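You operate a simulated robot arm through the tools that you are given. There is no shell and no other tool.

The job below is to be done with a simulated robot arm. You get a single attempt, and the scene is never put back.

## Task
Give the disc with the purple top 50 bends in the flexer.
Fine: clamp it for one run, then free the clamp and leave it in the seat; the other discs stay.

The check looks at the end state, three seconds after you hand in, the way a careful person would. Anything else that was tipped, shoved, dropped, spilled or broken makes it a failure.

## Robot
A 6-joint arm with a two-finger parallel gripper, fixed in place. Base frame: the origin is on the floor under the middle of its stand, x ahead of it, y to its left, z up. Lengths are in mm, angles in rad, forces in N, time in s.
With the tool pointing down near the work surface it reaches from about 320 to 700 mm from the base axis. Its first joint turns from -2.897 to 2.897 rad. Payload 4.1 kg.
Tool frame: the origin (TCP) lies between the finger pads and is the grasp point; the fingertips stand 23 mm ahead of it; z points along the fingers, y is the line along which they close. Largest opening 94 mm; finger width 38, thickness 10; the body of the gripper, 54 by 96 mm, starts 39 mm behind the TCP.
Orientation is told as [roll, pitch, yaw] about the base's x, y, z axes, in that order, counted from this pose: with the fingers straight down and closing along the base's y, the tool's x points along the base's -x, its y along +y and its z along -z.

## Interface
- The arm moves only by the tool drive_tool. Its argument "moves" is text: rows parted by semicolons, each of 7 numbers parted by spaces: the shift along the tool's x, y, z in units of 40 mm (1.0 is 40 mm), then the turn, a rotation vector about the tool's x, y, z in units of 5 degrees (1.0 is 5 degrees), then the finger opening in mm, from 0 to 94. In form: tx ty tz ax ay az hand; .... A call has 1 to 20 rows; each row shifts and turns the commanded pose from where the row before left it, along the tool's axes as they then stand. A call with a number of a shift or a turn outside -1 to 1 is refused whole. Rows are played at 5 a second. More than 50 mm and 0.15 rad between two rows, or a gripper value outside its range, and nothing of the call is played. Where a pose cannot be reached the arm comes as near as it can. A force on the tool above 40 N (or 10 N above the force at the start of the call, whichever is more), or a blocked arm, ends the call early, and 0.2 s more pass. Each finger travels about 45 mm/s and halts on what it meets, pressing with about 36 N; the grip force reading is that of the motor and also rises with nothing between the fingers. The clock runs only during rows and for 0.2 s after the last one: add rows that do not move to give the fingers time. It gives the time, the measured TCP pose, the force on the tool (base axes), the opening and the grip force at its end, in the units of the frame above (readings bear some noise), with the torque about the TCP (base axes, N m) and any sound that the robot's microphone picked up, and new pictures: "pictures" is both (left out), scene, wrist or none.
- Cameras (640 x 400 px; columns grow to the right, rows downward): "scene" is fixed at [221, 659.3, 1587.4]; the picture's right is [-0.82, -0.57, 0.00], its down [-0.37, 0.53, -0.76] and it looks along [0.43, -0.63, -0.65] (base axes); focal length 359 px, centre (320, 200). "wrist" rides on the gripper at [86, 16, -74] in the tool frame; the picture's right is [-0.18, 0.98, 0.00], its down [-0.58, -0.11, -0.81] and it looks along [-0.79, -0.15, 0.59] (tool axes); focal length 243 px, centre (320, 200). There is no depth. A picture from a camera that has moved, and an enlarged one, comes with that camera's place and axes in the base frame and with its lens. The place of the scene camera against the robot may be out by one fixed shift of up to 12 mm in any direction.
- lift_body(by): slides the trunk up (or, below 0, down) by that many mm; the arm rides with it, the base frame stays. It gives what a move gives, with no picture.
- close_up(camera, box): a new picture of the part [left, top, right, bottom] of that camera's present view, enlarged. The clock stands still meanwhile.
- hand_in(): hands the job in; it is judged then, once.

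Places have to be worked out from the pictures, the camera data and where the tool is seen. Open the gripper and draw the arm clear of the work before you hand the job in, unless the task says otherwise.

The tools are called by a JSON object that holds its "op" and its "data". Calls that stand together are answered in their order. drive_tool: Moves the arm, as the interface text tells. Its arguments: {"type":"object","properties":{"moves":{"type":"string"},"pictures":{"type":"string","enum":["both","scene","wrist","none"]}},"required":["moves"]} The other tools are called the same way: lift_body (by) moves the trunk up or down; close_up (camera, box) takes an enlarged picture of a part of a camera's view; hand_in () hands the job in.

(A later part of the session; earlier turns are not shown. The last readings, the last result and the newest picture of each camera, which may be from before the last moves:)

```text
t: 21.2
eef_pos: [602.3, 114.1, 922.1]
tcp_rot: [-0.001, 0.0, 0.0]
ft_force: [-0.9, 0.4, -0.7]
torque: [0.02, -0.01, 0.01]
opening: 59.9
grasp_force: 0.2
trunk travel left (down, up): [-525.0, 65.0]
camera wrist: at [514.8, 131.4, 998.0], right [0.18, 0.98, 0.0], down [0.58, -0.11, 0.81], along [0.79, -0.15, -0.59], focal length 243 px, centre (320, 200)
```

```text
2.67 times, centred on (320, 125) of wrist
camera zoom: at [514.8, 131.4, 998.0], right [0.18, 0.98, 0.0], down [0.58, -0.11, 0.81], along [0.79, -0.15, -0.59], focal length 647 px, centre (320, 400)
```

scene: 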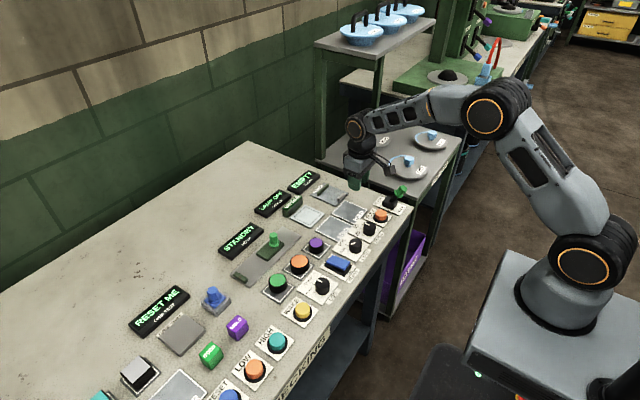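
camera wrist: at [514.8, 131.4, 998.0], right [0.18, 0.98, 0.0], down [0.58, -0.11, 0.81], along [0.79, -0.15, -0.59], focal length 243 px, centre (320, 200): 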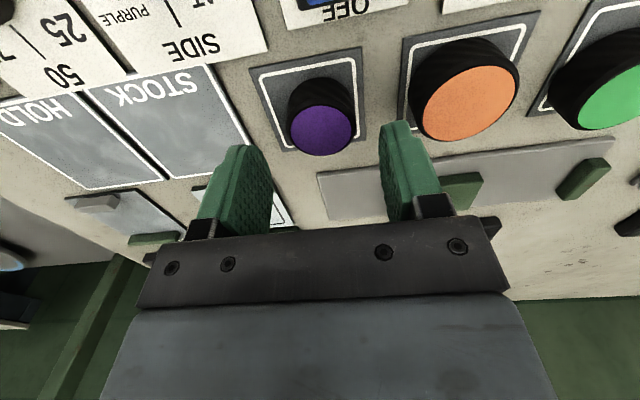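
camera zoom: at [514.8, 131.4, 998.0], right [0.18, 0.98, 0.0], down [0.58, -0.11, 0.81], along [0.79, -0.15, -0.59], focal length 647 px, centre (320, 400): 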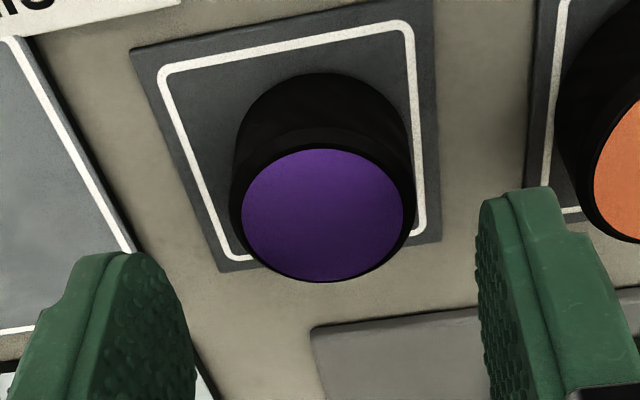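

The disc is nearly under the TCP. I descend to TCP z≈888 (tips ≈865), close fully with a low command for maximal force, and stop to check before lifting.

{"op": "drive_tool", "data": {"moves": "0.03 0.02 0.4 0 0 0 60; 0 0 0.3 0 0 0 60; 0 0 0.15 0 0 0 60; 0 0 0 0 0 0 48; 0 0 0 0 0 0 36; 0 0 0 0 0 0 20; 0 0 0 0 0 0 10; 0 0 0 0 0 0 10; 0 0 0 0 0 0 10", "pictures": "wrist"}}

{"op": "close_up", "data": {"camera": "wrist", "box": [220, 60, 420, 210]}}

```text
t: 23.2
eef_pos: [599.6, 114.0, 887.9]
tcp_rot: [0.0, 0.0, 0.0]
ft_force: [0.3, 0.4, 0.8]
torque: [0.05, -0.02, 0.04]
opening: 38.9
grasp_force: 36.2
trunk travel left (down, up): [-525.0, 65.0]
camera wrist: at [513.6, 131.4, 963.6], right [0.18, 0.98, 0.0], down [0.58, -0.11, 0.81], along [0.79, -0.15, -0.59], focal length 243 px, centre (320, 200)
```

wrist: 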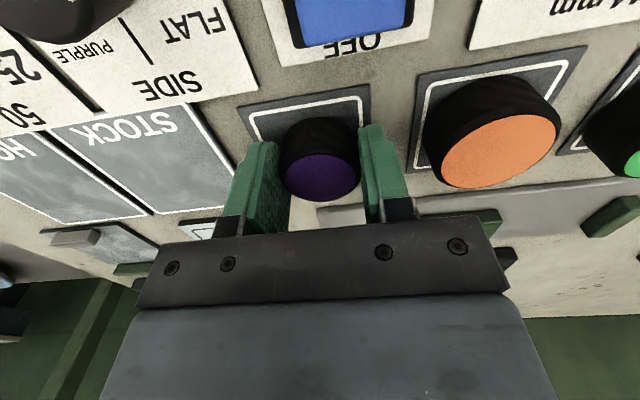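

```text
2.67 times, centred on (320, 135) of wrist
camera zoom: at [513.6, 131.4, 963.6], right [0.18, 0.98, 0.0], down [0.58, -0.11, 0.81], along [0.79, -0.15, -0.59], focal length 647 px, centre (320, 373)
```

zoom: 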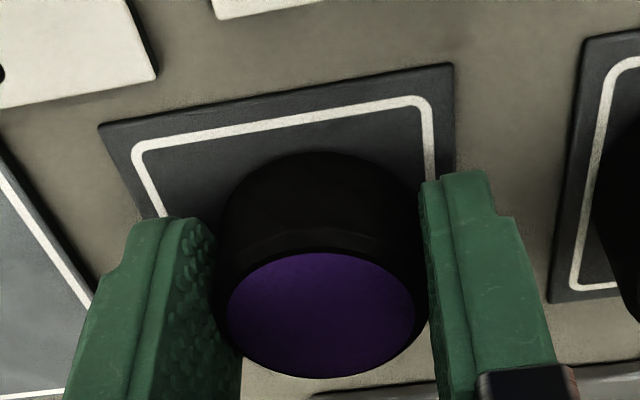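

Gripped at 38.9 mm with 36 N. I lift slowly by about 8 mm and check for slipping.

{"op": "drive_tool", "data": {"moves": "0 0 -0.05 0 0 0 10; 0 0 -0.05 0 0 0 10; 0 0 -0.05 0 0 0 10; 0 0 -0.05 0 0 0 10; 0 0 0 0 0 0 10"}}

{"op": "close_up", "data": {"camera": "wrist", "box": [220, 60, 420, 210]}}

```text
t: 24.4
eef_pos: [599.5, 114.7, 896.0]
tcp_rot: [0.0, 0.001, 0.0]
ft_force: [-0.1, 0.2, -0.1]
torque: [0.04, 0.06, 0.02]
opening: 38.9
grasp_force: 36.3
trunk travel left (down, up): [-525.0, 65.0]
camera wrist: at [512.6, 131.1, 971.4], right [0.18, 0.98, 0.0], down [0.58, -0.11, 0.81], along [0.79, -0.15, -0.59], focal length 243 px, centre (320, 200)
```

scene: 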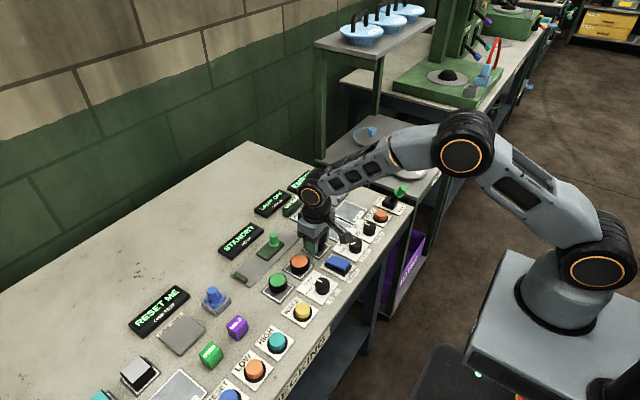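
wrist: 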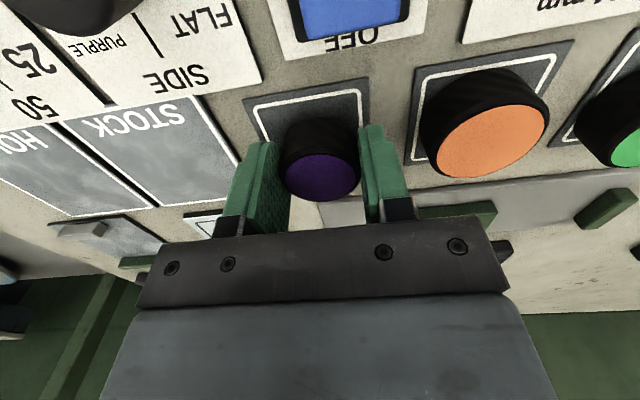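

```text
2.67 times, centred on (320, 135) of wrist
camera zoom: at [512.6, 131.1, 971.4], right [0.18, 0.98, 0.0], down [0.58, -0.11, 0.81], along [0.79, -0.15, -0.59], focal length 647 px, centre (320, 373)
```

zoom: 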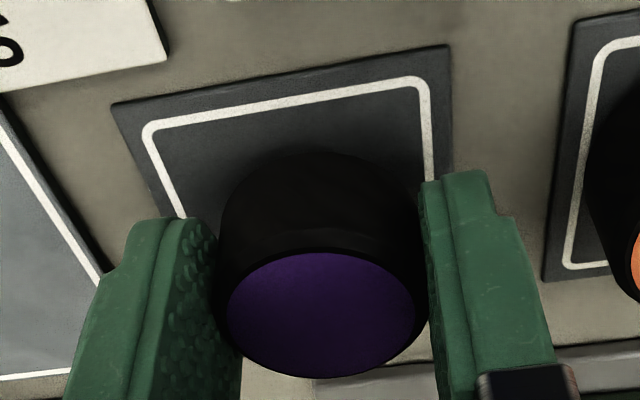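

The disc came up with the gripper this time. I keep lifting slowly to z≈945 and recheck.

{"op": "drive_tool", "data": {"moves": "0 0 -0.1 0 0 0 10; 0 0 -0.15 0 0 0 10; 0 0 -0.2 0 0 0 10; 0 0 -0.2 0 0 0 10; 0 0 -0.2 0 0 0 10; 0 0 -0.2 0 0 0 10; 0 0 -0.1 0 0 0 10; 0 0 0 0 0 0 10", "pictures": "wrist"}}

```text
t: 26.2
eef_pos: [598.4, 114.5, 942.6]
tcp_rot: [0.001, 0.001, 0.0]
ft_force: [0.4, 0.0, -0.6]
torque: [-0.03, 0.03, 0.01]
opening: 39.0
grasp_force: 36.3
trunk travel left (down, up): [-525.0, 65.0]
camera wrist: at [513.4, 131.1, 1017.5], right [0.18, 0.98, 0.0], down [0.58, -0.11, 0.81], along [0.79, -0.15, -0.59], focal length 243 px, centre (320, 200)
```

wrist: 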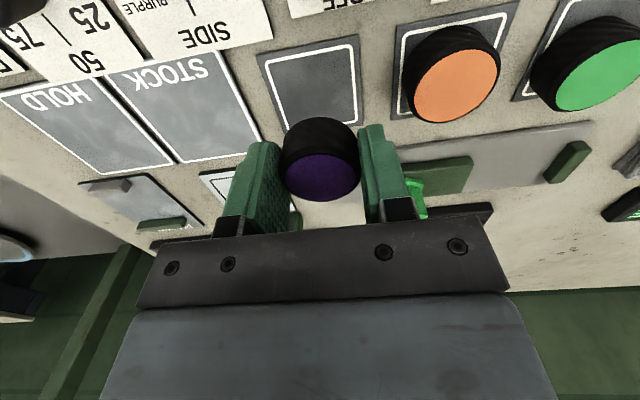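

The disc is held firmly at z≈943. From the views, the jaw gap runs x 660–723 centred near [691.7, -99], and the disc sits ~1 mm behind the TCP. I carry it smoothly to hover over the seat at about [693, -99].

{"op": "drive_tool", "data": {"moves": "-0.1075 -0.2425 0 0 0 0 10; -0.215 -0.485 0 0 0 0 10; -0.215 -0.485 0 0 0 0 10; -0.215 -0.485 0 0 0 0 10; -0.215 -0.485 0 0 0 0 10; -0.215 -0.485 0 0 0 0 10; -0.215 -0.485 0 0 0 0 10; -0.215 -0.485 0 0 0 0 10; -0.215 -0.485 0 0 0 0 10; -0.215 -0.485 0 0 0 0 10; -0.215 -0.485 0 0 0 0 10; -0.1075 -0.2425 0 0 0 0 10; 0 0 0 0 0 0 10; 0 0 0 0 0 0 10"}}

{"op": "close_up", "data": {"camera": "wrist", "box": [180, 40, 460, 240]}}

{"op": "close_up", "data": {"camera": "scene", "box": [280, 150, 376, 210]}}

```text
t: 29.2
eef_pos: [692.9, -99.4, 943.4]
tcp_rot: [-0.001, 0.0, 0.0]
ft_force: [-0.1, 0.5, -1.0]
torque: [0.02, 0.05, 0.0]
opening: 38.9
grasp_force: 35.9
trunk travel left (down, up): [-525.0, 65.0]
camera wrist: at [607.3, -83.2, 1018.2], right [0.18, 0.98, 0.0], down [0.58, -0.11, 0.81], along [0.79, -0.15, -0.59], focal length 243 px, centre (320, 200)
```

scene: 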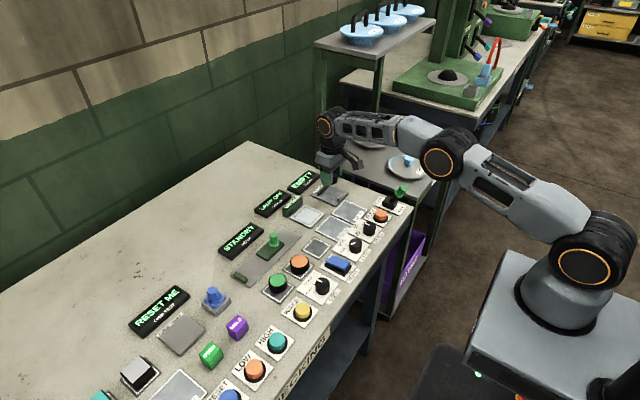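
wrist: 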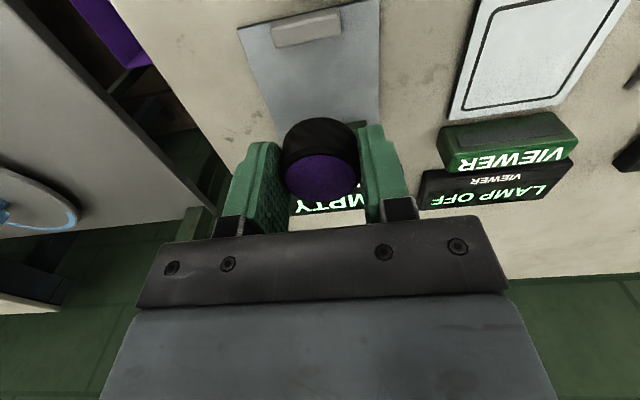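

```text
2.00 times, centred on (320, 140) of wrist
camera zoom: at [607.3, -83.2, 1018.2], right [0.18, 0.98, 0.0], down [0.58, -0.11, 0.81], along [0.79, -0.15, -0.59], focal length 485 px, centre (320, 320)
```

zoom: 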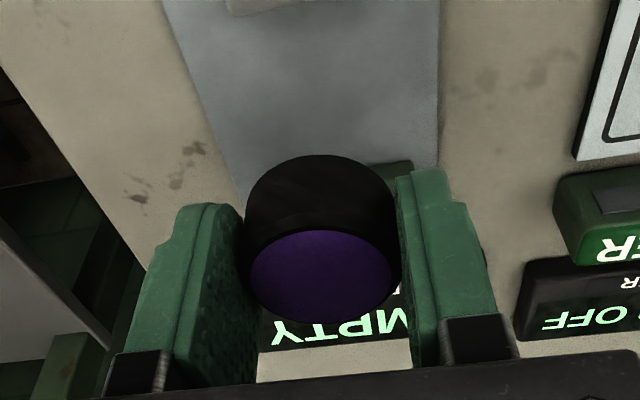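

```text
6.67 times, centred on (328, 180) of scene
camera zoom: at [221.0, 659.3, 1587.4], right [-0.82, -0.57, 0.0], down [-0.37, 0.53, -0.76], along [0.43, -0.63, -0.65], focal length 2392 px, centre (267, 333)
```

zoom: 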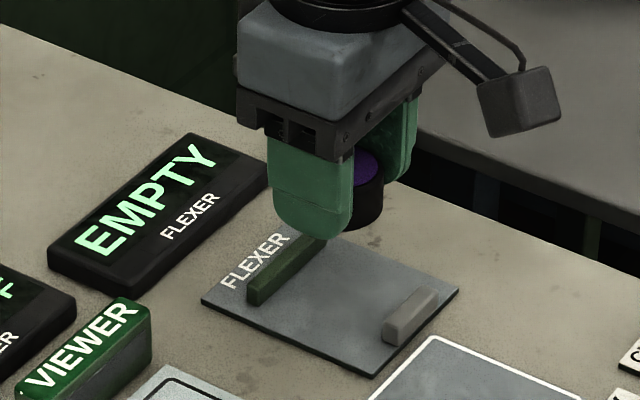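

Aligned over the seat with the near jaw ahead of it at x≈655 and centred at y≈-100. I descend slowly to TCP z≈893.

{"op": "drive_tool", "data": {"moves": "0 0 0.15 0 0 0 10; 0 0 0.25 0 0 0 10; 0 0 0.25 0 0 0 10; 0 0 0.25 0 0 0 10; 0 0 0.25 0 0 0 10; 0 0 0.1 0 0 0 10; 0 0 0 0 0 0 10"}}

{"op": "close_up", "data": {"camera": "wrist", "box": [180, 40, 460, 240]}}

{"op": "close_up", "data": {"camera": "scene", "box": [290, 160, 370, 210]}}

```text
t: 30.8
eef_pos: [694.6, -99.6, 893.2]
tcp_rot: [0.001, 0.002, 0.001]
ft_force: [0.2, -0.7, -1.3]
torque: [0.01, 0.02, 0.01]
opening: 39.0
grasp_force: 35.9
trunk travel left (down, up): [-525.0, 65.0]
camera wrist: at [607.8, -82.9, 967.7], right [0.18, 0.98, 0.0], down [0.58, -0.11, 0.81], along [0.79, -0.15, -0.59], focal length 243 px, centre (320, 200)
```

scene: 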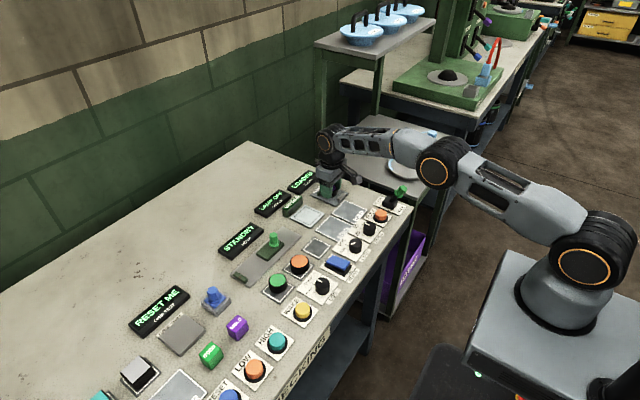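
wrist: 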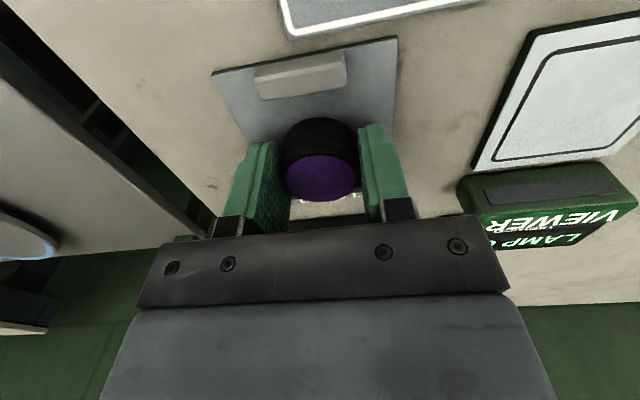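

```text
2.00 times, centred on (320, 140) of wrist
camera zoom: at [607.8, -82.9, 967.7], right [0.18, 0.98, 0.0], down [0.58, -0.11, 0.81], along [0.79, -0.15, -0.59], focal length 485 px, centre (320, 320)
```

zoom: 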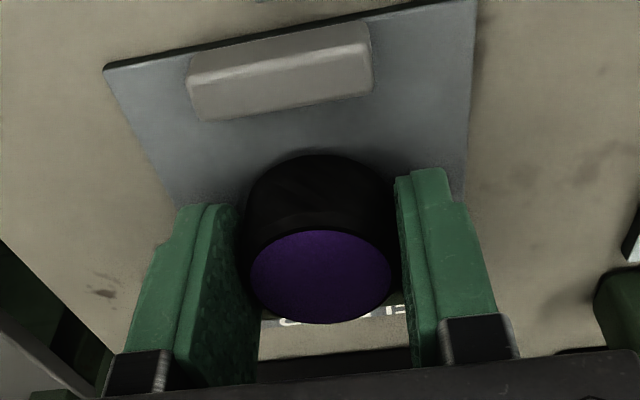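

```text
8.00 times, centred on (330, 185) of scene
camera zoom: at [221.0, 659.3, 1587.4], right [-0.82, -0.57, 0.0], down [-0.37, 0.53, -0.76], along [0.43, -0.63, -0.65], focal length 2871 px, centre (240, 320)
```

zoom: 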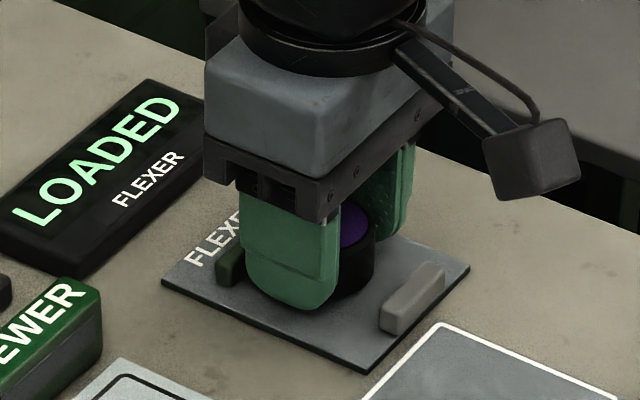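

The FLEXER display already reads LOADED. I lower the last ~5 mm gently and watch the vertical force.

{"op": "drive_tool", "data": {"moves": "0 0 0.04 0 0 0 10; 0 0 0.03 0 0 0 10; 0 0 0.02 0 0 0 10; 0 0 0.02 0 0 0 10; 0 0 0 0 0 0 10", "pictures": "none"}}

```text
t: 32.0
eef_pos: [694.7, -99.2, 890.8]
tcp_rot: [0.0, -0.006, 0.0]
ft_force: [4.7, 0.3, 15.6]
torque: [-0.01, -0.01, 0.01]
opening: 38.9
grasp_force: 36.0
trunk travel left (down, up): [-525.0, 65.0]
```

Contact: the disc stands on the seat (15.6 N upward at TCP z 890.8). I ease up ~1.5 mm and open the fingers slowly.

{"op": "drive_tool", "data": {"moves": "0 0 -0.04 0 0 0 10; 0 0 0 0 0 0 36; 0 0 0 0 0 0 42; 0 0 0 0 0 0 48; 0 0 0 0 0 0 56; 0 0 0 0 0 0 60; 0 0 0 0 0 0 60"}}

{"op": "close_up", "data": {"camera": "wrist", "box": [180, 40, 460, 240]}}

```text
t: 33.6
eef_pos: [694.0, -99.4, 889.8]
tcp_rot: [0.001, 0.0, 0.0]
ft_force: [-1.0, 0.1, -0.4]
torque: [-0.01, 0.02, 0.0]
opening: 59.8
grasp_force: 0.0
trunk travel left (down, up): [-525.0, 65.0]
camera wrist: at [607.4, -82.7, 964.4], right [0.18, 0.98, 0.0], down [0.58, -0.11, 0.81], along [0.79, -0.15, -0.59], focal length 243 px, centre (320, 200)
```

scene: 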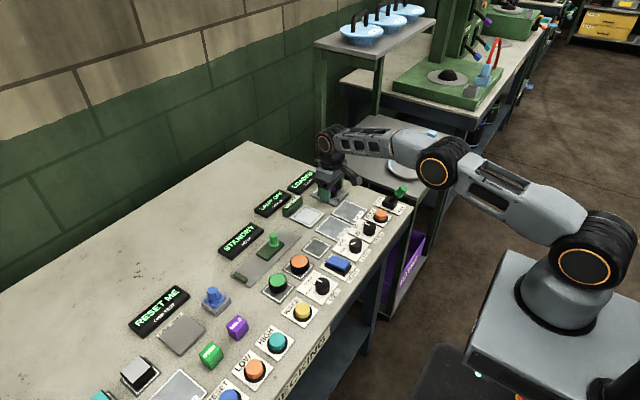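
wrist: 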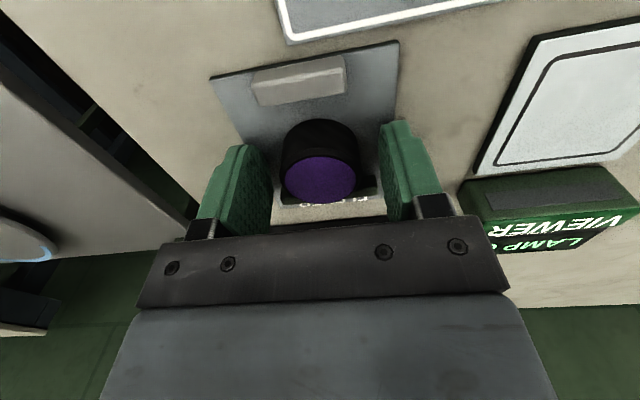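

```text
2.00 times, centred on (320, 140) of wrist
camera zoom: at [607.4, -82.7, 964.4], right [0.18, 0.98, 0.0], down [0.58, -0.11, 0.81], along [0.79, -0.15, -0.59], focal length 485 px, centre (320, 320)
```

zoom: 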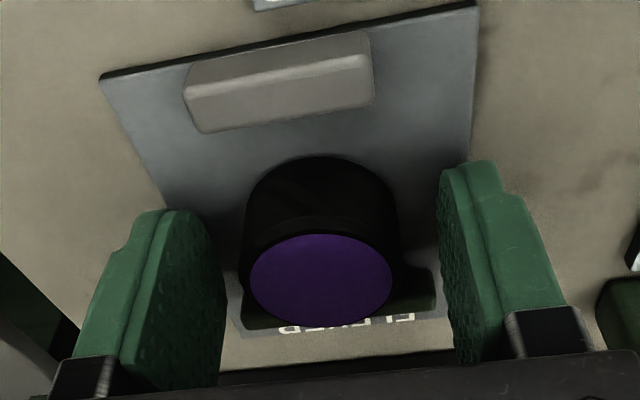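

The disc stands upright between the jaws. I rise straight up and draw back toward x≈420, y≈-150 to look at the clamp lever.

{"op": "drive_tool", "data": {"moves": "0 0 -0.2 0 0 0 60; 0 0 -0.5 0 0 0 60; 0 0 -0.5 0 0 0 60; 0 0 -0.55 0 0 0 60; 0.856 -0.156 -0.156 0 0 0 60; 0.856 -0.156 -0.156 0 0 0 60; 0.856 -0.156 -0.156 0 0 0 60; 0.856 -0.156 -0.156 0 0 0 60; 0.856 -0.156 -0.156 0 0 0 60; 0.856 -0.156 -0.156 0 0 0 60; 0.856 -0.156 -0.156 0 0 0 60; 0.856 -0.156 -0.156 0 0 0 60; 0 0 0 0 0 0 60; 0 0 0 0 0 0 60"}}

{"op": "close_up", "data": {"camera": "scene", "box": [280, 160, 420, 250]}}

{"op": "close_up", "data": {"camera": "wrist", "box": [200, 60, 460, 240]}}

```text
t: 36.6
eef_pos: [420.1, -148.1, 1009.6]
tcp_rot: [0.001, 0.0, 0.003]
ft_force: [-0.3, -0.1, 0.0]
torque: [0.01, 0.0, 0.01]
opening: 59.8
grasp_force: 0.1
trunk travel left (down, up): [-525.0, 65.0]
camera wrist: at [334.2, -130.9, 1084.1], right [0.18, 0.98, 0.0], down [0.58, -0.11, 0.81], along [0.79, -0.15, -0.59], focal length 243 px, centre (320, 200)
```

scene: 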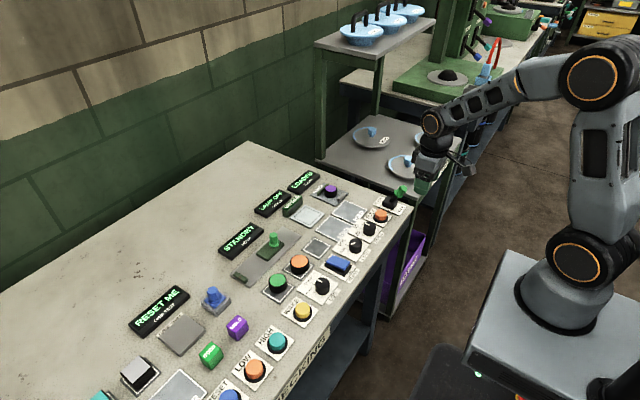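
wrist: 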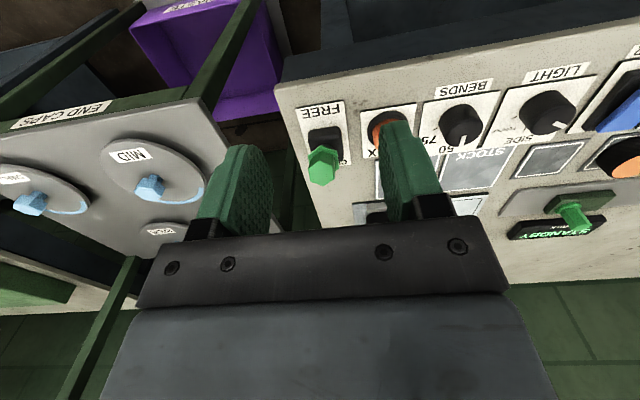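

```text
4.44 times, centred on (350, 205) of scene
camera zoom: at [221.0, 659.3, 1587.4], right [-0.82, -0.57, 0.0], down [-0.37, 0.53, -0.76], along [0.43, -0.63, -0.65], focal length 1595 px, centre (187, 178)
```

zoom: 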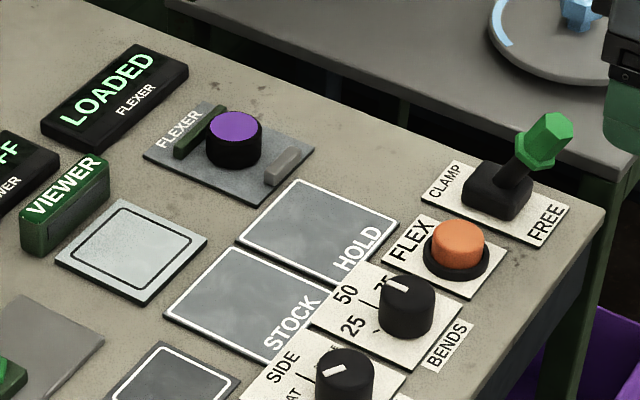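

```text
2.22 times, centred on (330, 150) of wrist
camera zoom: at [334.2, -130.9, 1084.1], right [0.18, 0.98, 0.0], down [0.58, -0.11, 0.81], along [0.79, -0.15, -0.59], focal length 539 px, centre (298, 311)
```

zoom: 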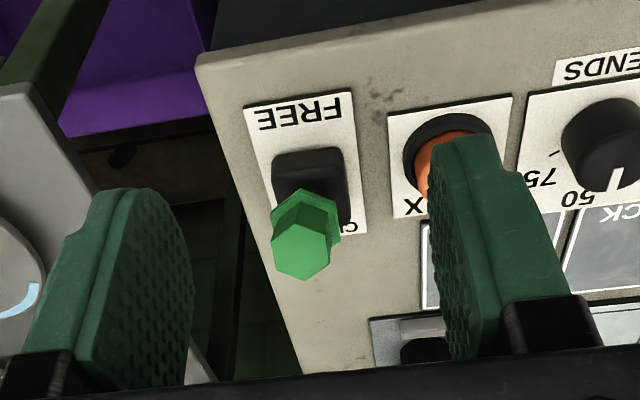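

The display reads LOADED and the disc is well between the jaws. The lever handle tip triangulates to about [477, -155, 951], leaning toward the robot (FREE), with the pivot near x≈517. I close the fingers and yaw −90° here, so a flat finger face can push the lever along +x.

{"op": "drive_tool", "data": {"moves": "0 0 0 0 0 1 30; 0 0 0 0 0 1 10; 0 0 0 0 0 1 0; 0 0 0 0 0 1 0; 0 0 0 0 0 1 0; 0 0 0 0 0 1 0; 0 0 0 0 0 1 0; 0 0 0 0 0 1 0; 0 0 0 0 0 1 0; 0 0 0 0 0 1 0; 0 0 0 0 0 1 0; 0 0 0 0 0 1 0; 0 0 0 0 0 1 0; 0 0 0 0 0 1 0; 0 0 0 0 0 1 0; 0 0 0 0 0 1 0; 0 0 0 0 0 1 0; 0 0 0 0 0 1 0; 0 0 0 0 0 0 0"}}

{"op": "close_up", "data": {"camera": "wrist", "box": [200, 60, 640, 300]}}

```text
t: 40.6
eef_pos: [420.1, -147.5, 1009.8]
tcp_rot: [-0.001, 0.0, -1.57]
ft_force: [-0.5, -0.3, 0.6]
torque: [-0.03, -0.03, -0.01]
opening: 0.0
grasp_force: 36.1
trunk travel left (down, up): [-525.0, 65.0]
camera wrist: at [436.6, -61.8, 1084.4], right [0.98, -0.18, 0.0], down [-0.11, -0.58, 0.81], along [-0.15, -0.79, -0.59], focal length 243 px, centre (320, 200)
```

scene: 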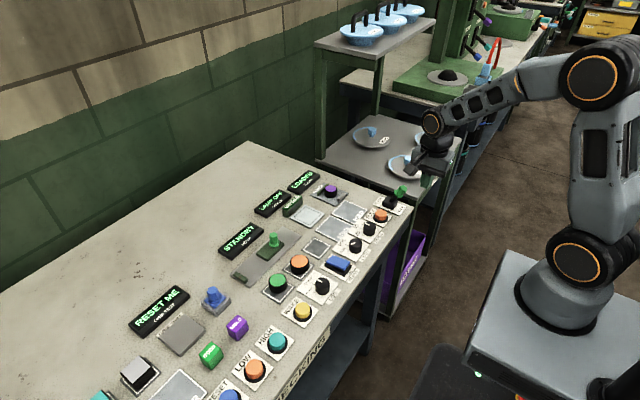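
wrist: 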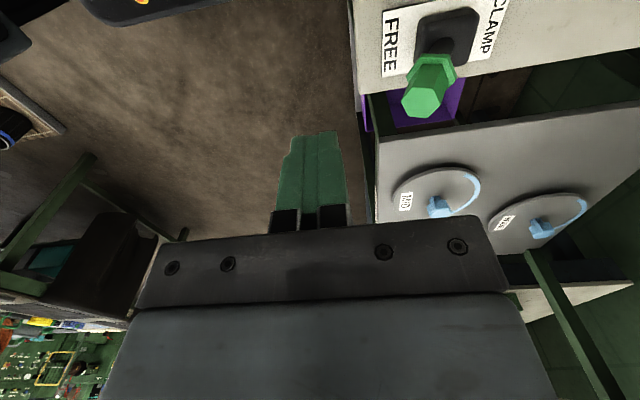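

```text
1.45 times, centred on (420, 180) of wrist
camera zoom: at [436.6, -61.8, 1084.4], right [0.98, -0.18, 0.0], down [-0.11, -0.58, 0.81], along [-0.15, -0.79, -0.59], focal length 353 px, centre (174, 229)
```

zoom: 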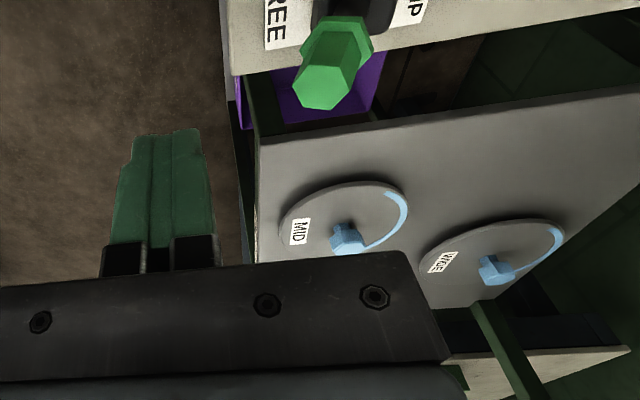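

The handle tip is at about [482, -156, 950], flange near z≈912. I go down behind it at x≈440, y≈-156 to TCP z≈945, leaving ~20 mm to the handle.

{"op": "drive_tool", "data": {"moves": "-0.105 0.25 0.2 0 0 0 0; -0.105 0.25 0.2 0 0 0 0; 0 0 0.5 0 0 0 0; 0 0 0.5 0 0 0 0; 0 0 0.22 0 0 0 0; 0 0 0 0 0 0 0"}}

{"op": "close_up", "data": {"camera": "wrist", "box": [240, 40, 520, 240]}}

{"op": "close_up", "data": {"camera": "scene", "box": [340, 140, 460, 230]}}

```text
t: 42.0
eef_pos: [440.6, -155.4, 945.1]
tcp_rot: [0.0, -0.001, -1.57]
ft_force: [0.2, -0.5, 0.1]
torque: [0.01, 0.02, 0.03]
opening: 0.0
grasp_force: 36.2
trunk travel left (down, up): [-525.0, 65.0]
camera wrist: at [456.0, -69.8, 1019.6], right [0.98, -0.18, 0.0], down [-0.11, -0.58, 0.81], along [-0.15, -0.79, -0.59], focal length 243 px, centre (320, 200)
```

scene: 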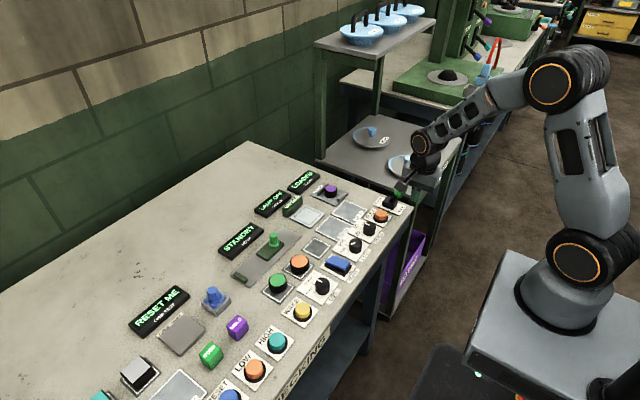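
wrist: 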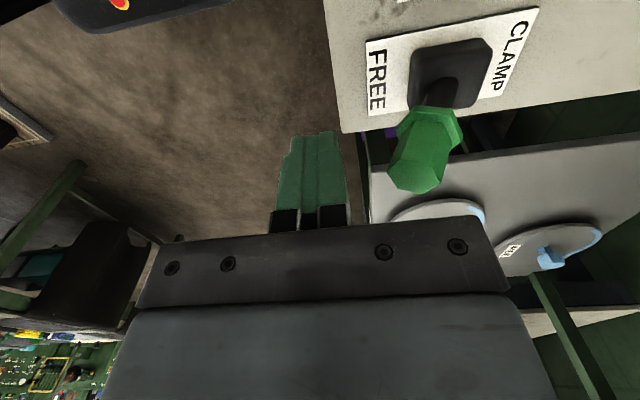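

```text
2.00 times, centred on (380, 140) of wrist
camera zoom: at [456.0, -69.8, 1019.6], right [0.98, -0.18, 0.0], down [-0.11, -0.58, 0.81], along [-0.15, -0.79, -0.59], focal length 485 px, centre (200, 320)
```

zoom: 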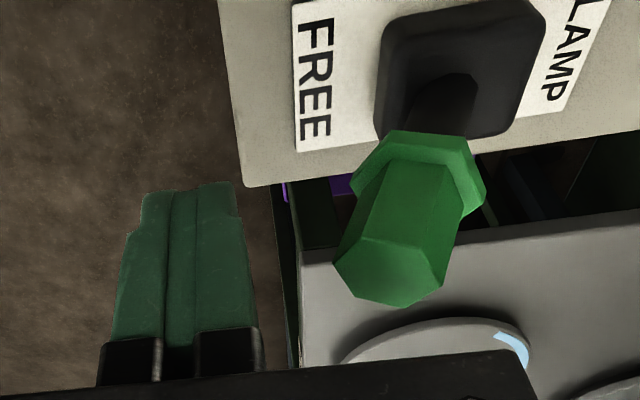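

```text
4.44 times, centred on (400, 185) of scene
camera zoom: at [221.0, 659.3, 1587.4], right [-0.82, -0.57, 0.0], down [-0.37, 0.53, -0.76], along [0.43, -0.63, -0.65], focal length 1595 px, centre (-36, 267)
```

zoom: 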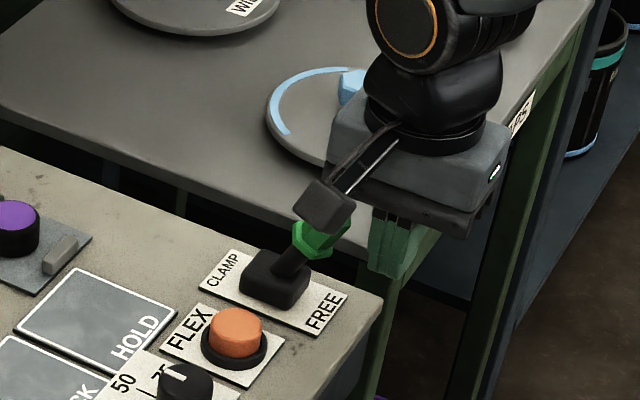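

The lever is ahead of the closed fingers at the right height. I push +x by 40 mm in small steps and read the force.

{"op": "drive_tool", "data": {"moves": "0 0.2 0 0 0 0 0; 0 0.2 0 0 0 0 0; 0 0.2 0 0 0 0 0; 0 0.2 0 0 0 0 0; 0 0.2 0 0 0 0 0; 0 0 0 0 0 0 0", "pictures": "wrist"}}

```text
t: 43.4
eef_pos: [479.6, -158.6, 943.9]
tcp_rot: [-0.001, 0.001, -1.569]
ft_force: [-0.6, -0.6, 0.7]
torque: [-0.02, 0.0, -0.04]
opening: 0.2
grasp_force: 36.1
trunk travel left (down, up): [-525.0, 65.0]
camera wrist: at [495.7, -70.3, 1018.7], right [0.98, -0.18, 0.0], down [-0.11, -0.58, 0.81], along [-0.15, -0.79, -0.59], focal length 243 px, centre (320, 200)
```

wrist: 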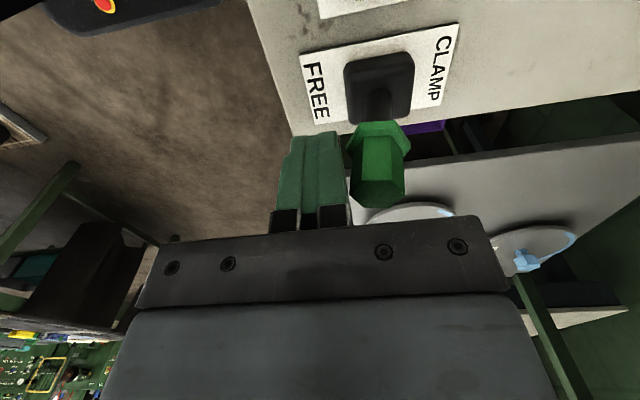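

The lever is following with hardly any force. I push on toward CLAMP.

{"op": "drive_tool", "data": {"moves": "0 0.2 0 0 0 0 0; 0 0.2 0 0 0 0 0; 0 0.2 0 0 0 0 0; 0 0.15 0 0 0 0 0; 0 0.1 0 0 0 0 0; 0 0 0 0 0 0 0"}}

{"op": "close_up", "data": {"camera": "scene", "box": [280, 150, 440, 250]}}

```text
t: 44.8
eef_pos: [514.2, -156.5, 944.1]
tcp_rot: [0.0, 0.0, -1.569]
ft_force: [-0.9, 0.1, 0.2]
torque: [-0.01, 0.0, -0.01]
opening: 0.0
grasp_force: 36.3
trunk travel left (down, up): [-525.0, 65.0]
camera wrist: at [530.7, -70.0, 1019.4], right [0.98, -0.18, 0.0], down [-0.11, -0.58, 0.81], along [-0.15, -0.79, -0.59], focal length 243 px, centre (320, 200)
```

scene: 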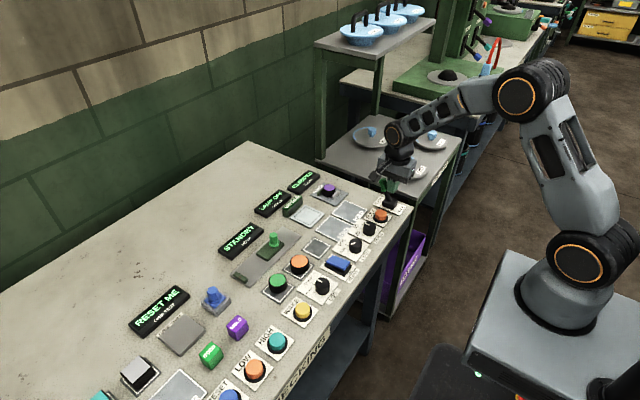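
wrist: 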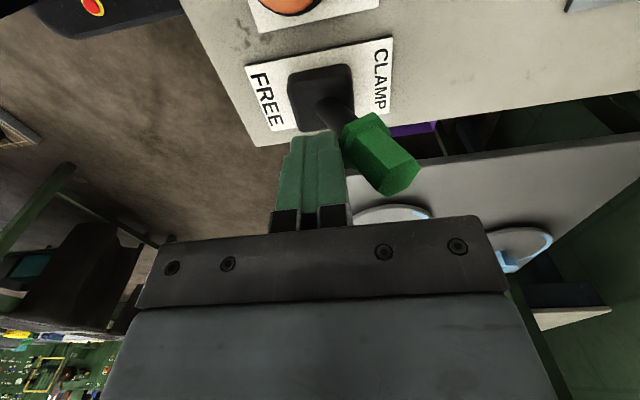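

```text
4.00 times, centred on (360, 200) of scene
camera zoom: at [221.0, 659.3, 1587.4], right [-0.82, -0.57, 0.0], down [-0.37, 0.53, -0.76], along [0.43, -0.63, -0.65], focal length 1435 px, centre (160, 200)
```

zoom: 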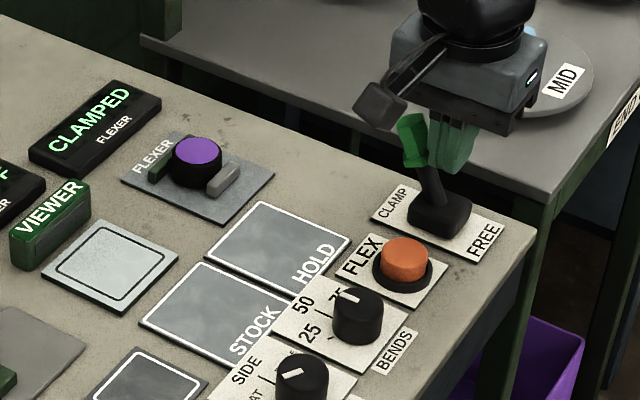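

The display reads CLAMPED and the near jaw has closed on the disc. I back off the lever, rise, and move over the FLEX button near [510, -89] to measure it.

{"op": "drive_tool", "data": {"moves": "0 -0.3 0 0 0 0 0; 0 -0.1 -0.5 0 0 0 0; 0 0 -0.6 0 0 0 0; 0.55 0.1 -0.1 0 0 0 0; 0.55 0.1 0 0 0 0 0; 0.55 0.1 0 0 0 0 0; 0 0 0.4 0 0 0 0; 0 0 0 0 0 0 0; 0 0 0 0 0 0 0"}}

{"op": "close_up", "data": {"camera": "wrist", "box": [220, 0, 420, 150]}}

{"op": "close_up", "data": {"camera": "scene", "box": [280, 150, 440, 250]}}

```text
t: 46.8
eef_pos: [511.5, -92.3, 975.8]
tcp_rot: [0.0, -0.001, -1.571]
ft_force: [0.4, -0.8, 0.5]
torque: [-0.01, 0.0, 0.01]
opening: 0.0
grasp_force: 35.7
trunk travel left (down, up): [-525.0, 65.0]
camera wrist: at [527.5, -4.9, 1051.7], right [0.98, -0.18, 0.0], down [-0.11, -0.58, 0.81], along [-0.15, -0.79, -0.59], focal length 243 px, centre (320, 200)
```

scene: 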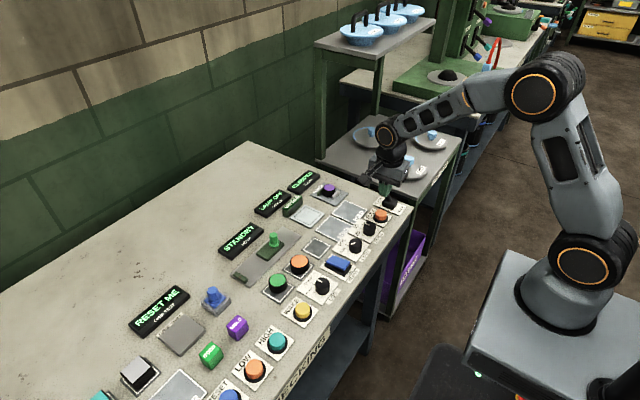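
wrist: 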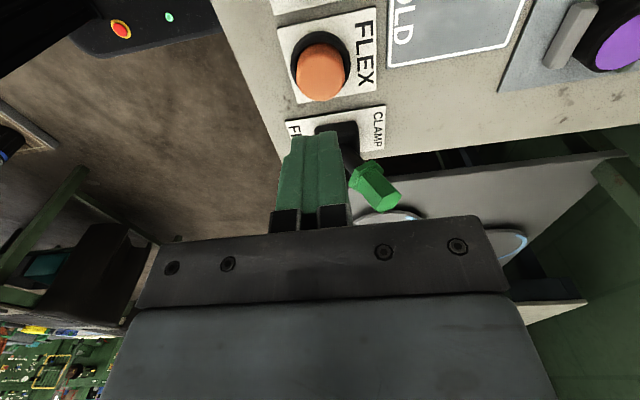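

```text
2.67 times, centred on (320, 75) of wrist
camera zoom: at [527.5, -4.9, 1051.7], right [0.98, -0.18, 0.0], down [-0.11, -0.58, 0.81], along [-0.15, -0.79, -0.59], focal length 647 px, centre (320, 533)
```

zoom: 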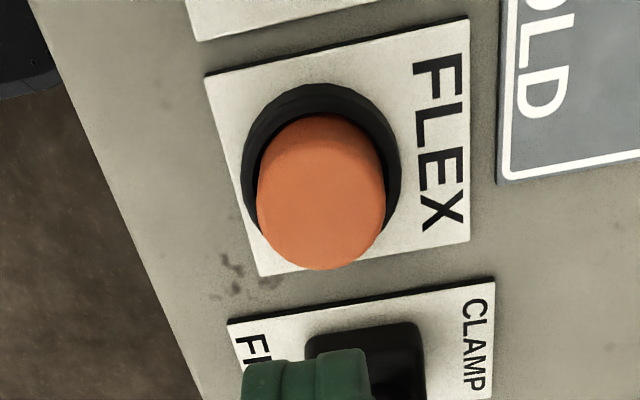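

```text
4.00 times, centred on (360, 200) of scene
camera zoom: at [221.0, 659.3, 1587.4], right [-0.82, -0.57, 0.0], down [-0.37, 0.53, -0.76], along [0.43, -0.63, -0.65], focal length 1435 px, centre (160, 200)
```

zoom: 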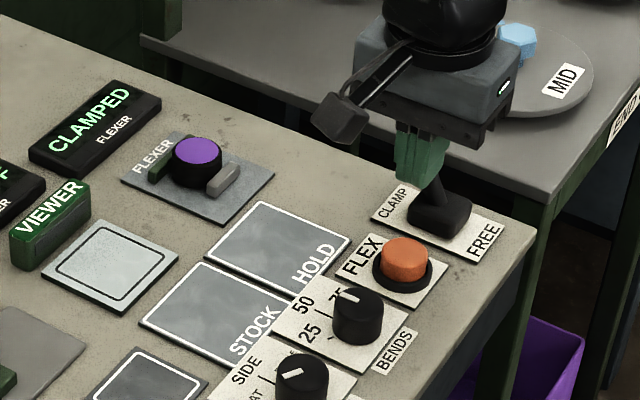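

FLEX's cap top is near [512, -89, 884], almost right below. I nudge 2 mm to +y and come down to about 6 mm above the cap.

{"op": "drive_tool", "data": {"moves": "0.05 0.015 0.4 0 0 0 0; 0 0 0.4 0 0 0 0; 0 0 0.4 0 0 0 0; 0 0 0.37 0 0 0 0; 0 0 0 0 0 0 0"}}

{"op": "close_up", "data": {"camera": "wrist", "box": [220, 50, 420, 200]}}

{"op": "close_up", "data": {"camera": "scene", "box": [340, 170, 420, 230]}}

```text
t: 48.0
eef_pos: [511.2, -89.8, 912.6]
tcp_rot: [0.0, -0.001, -1.571]
ft_force: [0.0, -0.1, 0.2]
torque: [-0.02, 0.0, -0.02]
opening: 0.1
grasp_force: 36.5
trunk travel left (down, up): [-525.0, 65.0]
camera wrist: at [526.8, -2.6, 988.7], right [0.98, -0.18, 0.0], down [-0.11, -0.58, 0.81], along [-0.15, -0.79, -0.59], focal length 243 px, centre (320, 200)
```

scene: 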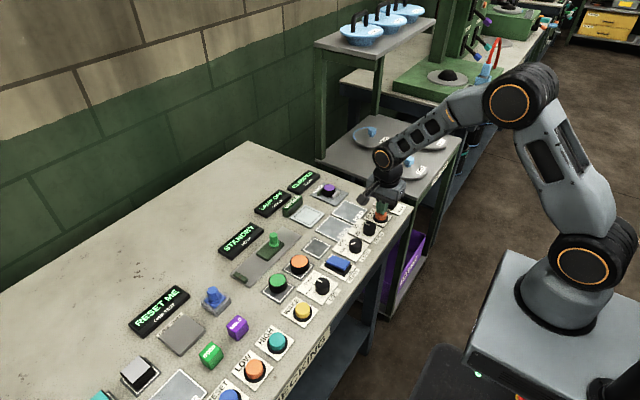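
wrist: 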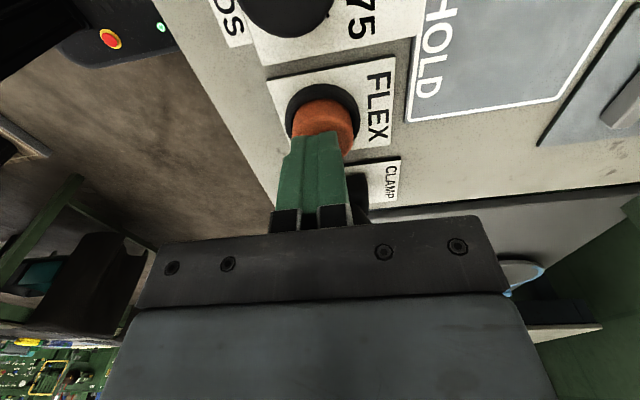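

```text
2.67 times, centred on (320, 125) of wrist
camera zoom: at [526.8, -2.6, 988.7], right [0.98, -0.18, 0.0], down [-0.11, -0.58, 0.81], along [-0.15, -0.79, -0.59], focal length 647 px, centre (320, 400)
```

zoom: 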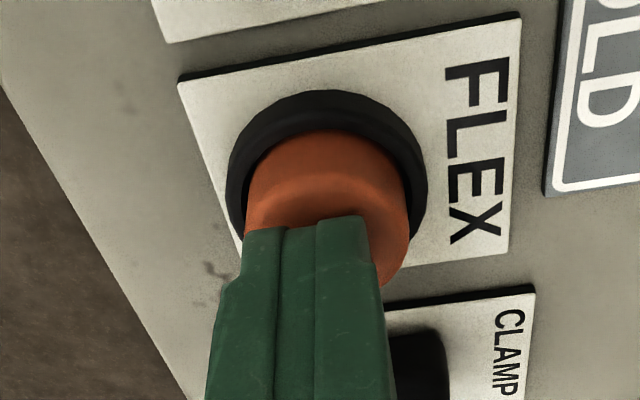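

```text
6.67 times, centred on (380, 200) of scene
camera zoom: at [221.0, 659.3, 1587.4], right [-0.82, -0.57, 0.0], down [-0.37, 0.53, -0.76], along [0.43, -0.63, -0.65], focal length 2392 px, centre (-80, 200)
```

zoom: 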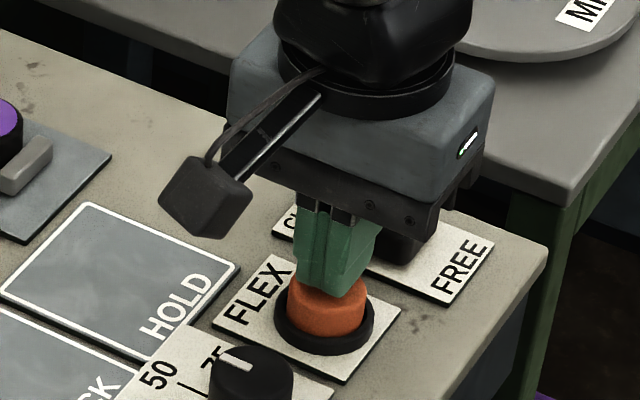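

Fingertips are over the FLEX cap. I press down in 2 mm steps, watching force and sound.

{"op": "drive_tool", "data": {"moves": "0 0 0.05 0 0 0 0; 0 0 0.05 0 0 0 0; 0 0 0.05 0 0 0 0; 0 0 0.05 0 0 0 0", "pictures": "scene"}}

{"op": "close_up", "data": {"camera": "scene", "box": [280, 150, 440, 250]}}

```text
t: 49.0
eef_pos: [510.0, -88.8, 906.6]
tcp_rot: [0.0, 0.0, -1.569]
ft_force: [-1.5, 0.1, 1.6]
torque: [-0.03, 0.01, -0.01]
opening: 0.0
grasp_force: 35.7
trunk travel left (down, up): [-525.0, 65.0]
heard: click
```

scene: 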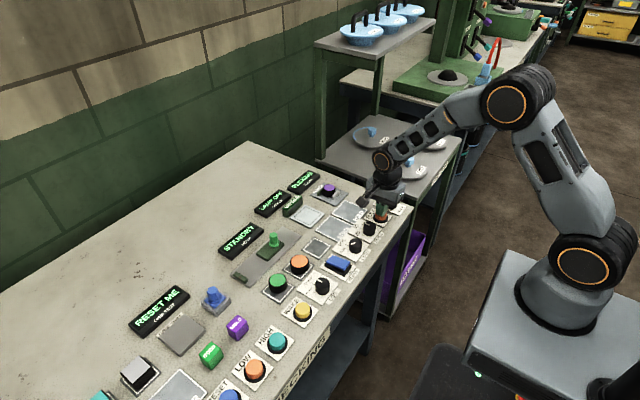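

```text
4.00 times, centred on (360, 200) of scene
camera zoom: at [221.0, 659.3, 1587.4], right [-0.82, -0.57, 0.0], down [-0.37, 0.53, -0.76], along [0.43, -0.63, -0.65], focal length 1435 px, centre (160, 200)
```

zoom: 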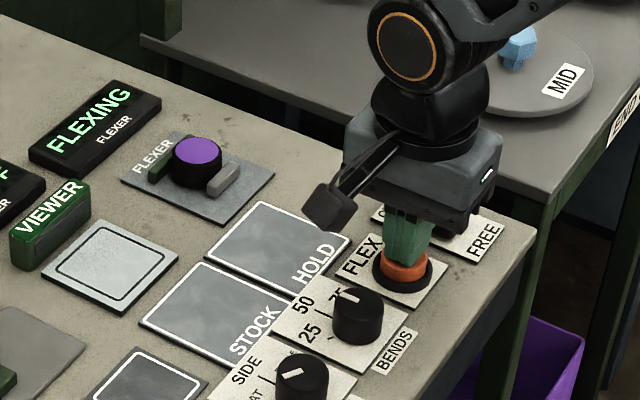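

A click was heard and the display shows FLEXING. I release the button by rising straight up well clear of it, then wait for the run to end.

{"op": "drive_tool", "data": {"moves": "0 0 -0.4 0 0 0 0; 0 0 -0.8 0 0 0 0; 0 0 -0.8 0 0 0 0; 0 0 0 0 0 0 0; 0 0 0 0 0 0 0; 0 0 0 0 0 0 0; 0 0 0 0 0 0 0; 0 0 0 0 0 0 0; 0 0 0 0 0 0 0; 0 0 0 0 0 0 0", "pictures": "scene"}}

{"op": "close_up", "data": {"camera": "scene", "box": [280, 150, 440, 250]}}

```text
t: 51.2
eef_pos: [511.6, -89.1, 987.3]
tcp_rot: [0.0, 0.0, -1.569]
ft_force: [-0.7, 0.0, 0.6]
torque: [0.0, 0.04, -0.01]
opening: 0.0
grasp_force: 36.0
trunk travel left (down, up): [-525.0, 65.0]
```

scene: 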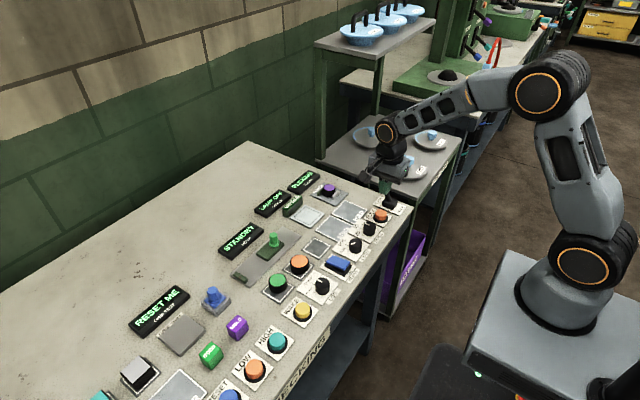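

```text
4.00 times, centred on (360, 200) of scene
camera zoom: at [221.0, 659.3, 1587.4], right [-0.82, -0.57, 0.0], down [-0.37, 0.53, -0.76], along [0.43, -0.63, -0.65], focal length 1435 px, centre (160, 200)
```

zoom: 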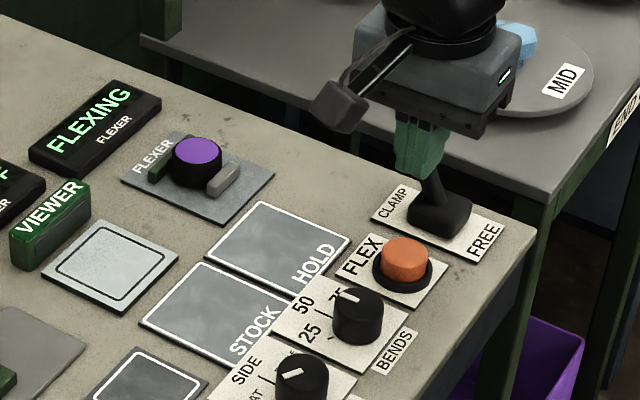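

Still FLEXING. While waiting I move, high up, to the far side of the lever (x≈592, y≈-156), ready to push it back to FREE later.

{"op": "drive_tool", "data": {"moves": "0 0.5 0 0 0 0 0; 0 0.5 0 0 0 0 0; 0 0.5 0 0 0 0 0; 0 0.5 0 0 0 0 0; -0.56 0 0 0 0 0 0; -0.56 0 0 0 0 0 0; -0.56 0 0 0 0 0 0; 0 0 0 0 0 0 0; 0 0 0 0 0 0 0; 0 0 0 0 0 0 0; 0 0 0 0 0 0 0; 0 0 0 0 0 0 0; 0 0 0 0 0 0 0; 0 0 0 0 0 0 0; 0 0 0 0 0 0 0; 0 0 0 0 0 0 0; 0 0 0 0 0 0 0"}}

{"op": "close_up", "data": {"camera": "scene", "box": [280, 150, 440, 250]}}

{"op": "close_up", "data": {"camera": "wrist", "box": [180, 40, 460, 240]}}

```text
t: 54.8
eef_pos: [589.5, -154.6, 986.0]
tcp_rot: [0.002, 0.001, -1.572]
ft_force: [0.1, 0.1, -0.4]
torque: [0.02, -0.03, -0.05]
opening: 0.0
grasp_force: 35.8
trunk travel left (down, up): [-525.0, 65.0]
camera wrist: at [606.2, -68.3, 1060.6], right [0.98, -0.18, 0.0], down [-0.11, -0.58, 0.81], along [-0.15, -0.79, -0.59], focal length 243 px, centre (320, 200)
```

scene: 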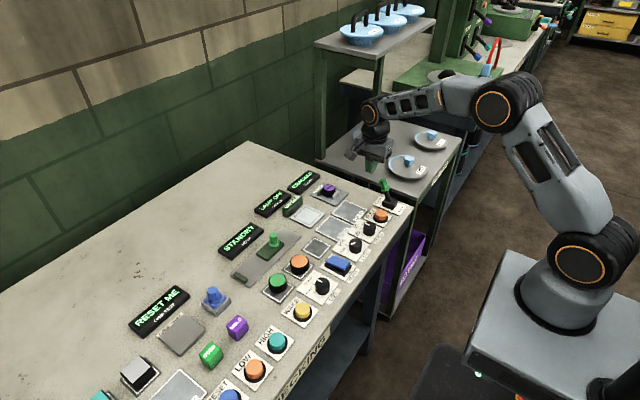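
wrist: 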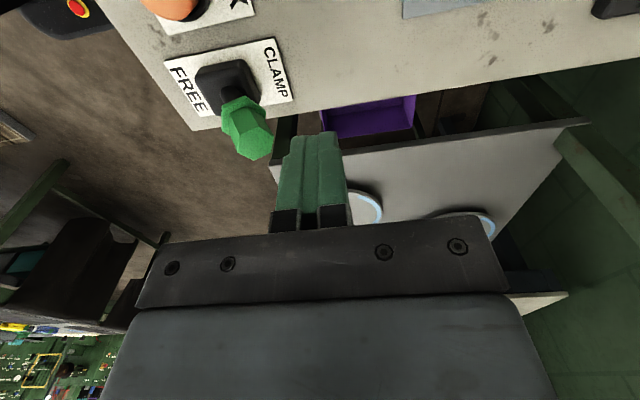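

```text
4.00 times, centred on (360, 200) of scene
camera zoom: at [221.0, 659.3, 1587.4], right [-0.82, -0.57, 0.0], down [-0.37, 0.53, -0.76], along [0.43, -0.63, -0.65], focal length 1435 px, centre (160, 200)
```

zoom: 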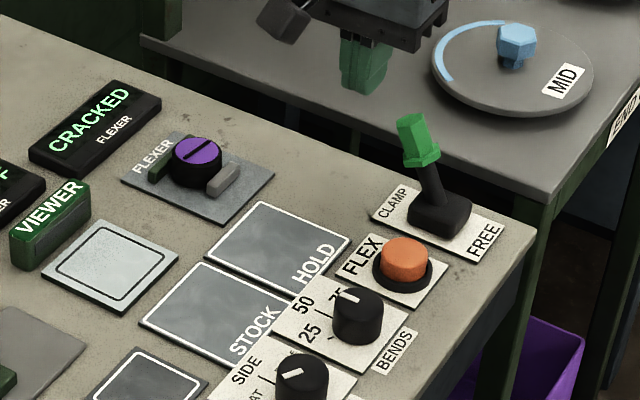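

```text
2.00 times, centred on (320, 140) of wrist
camera zoom: at [606.2, -68.3, 1060.6], right [0.98, -0.18, 0.0], down [-0.11, -0.58, 0.81], along [-0.15, -0.79, -0.59], focal length 485 px, centre (320, 320)
```

zoom: 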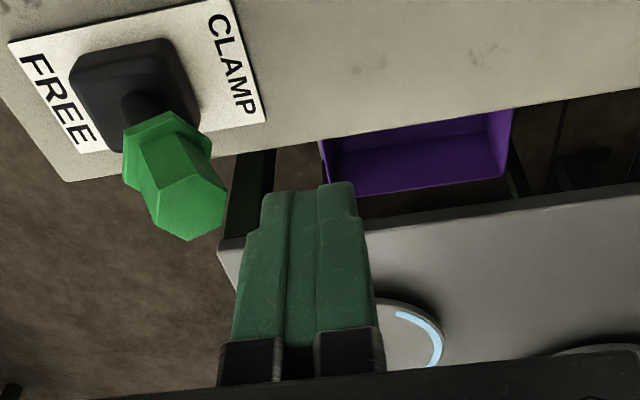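

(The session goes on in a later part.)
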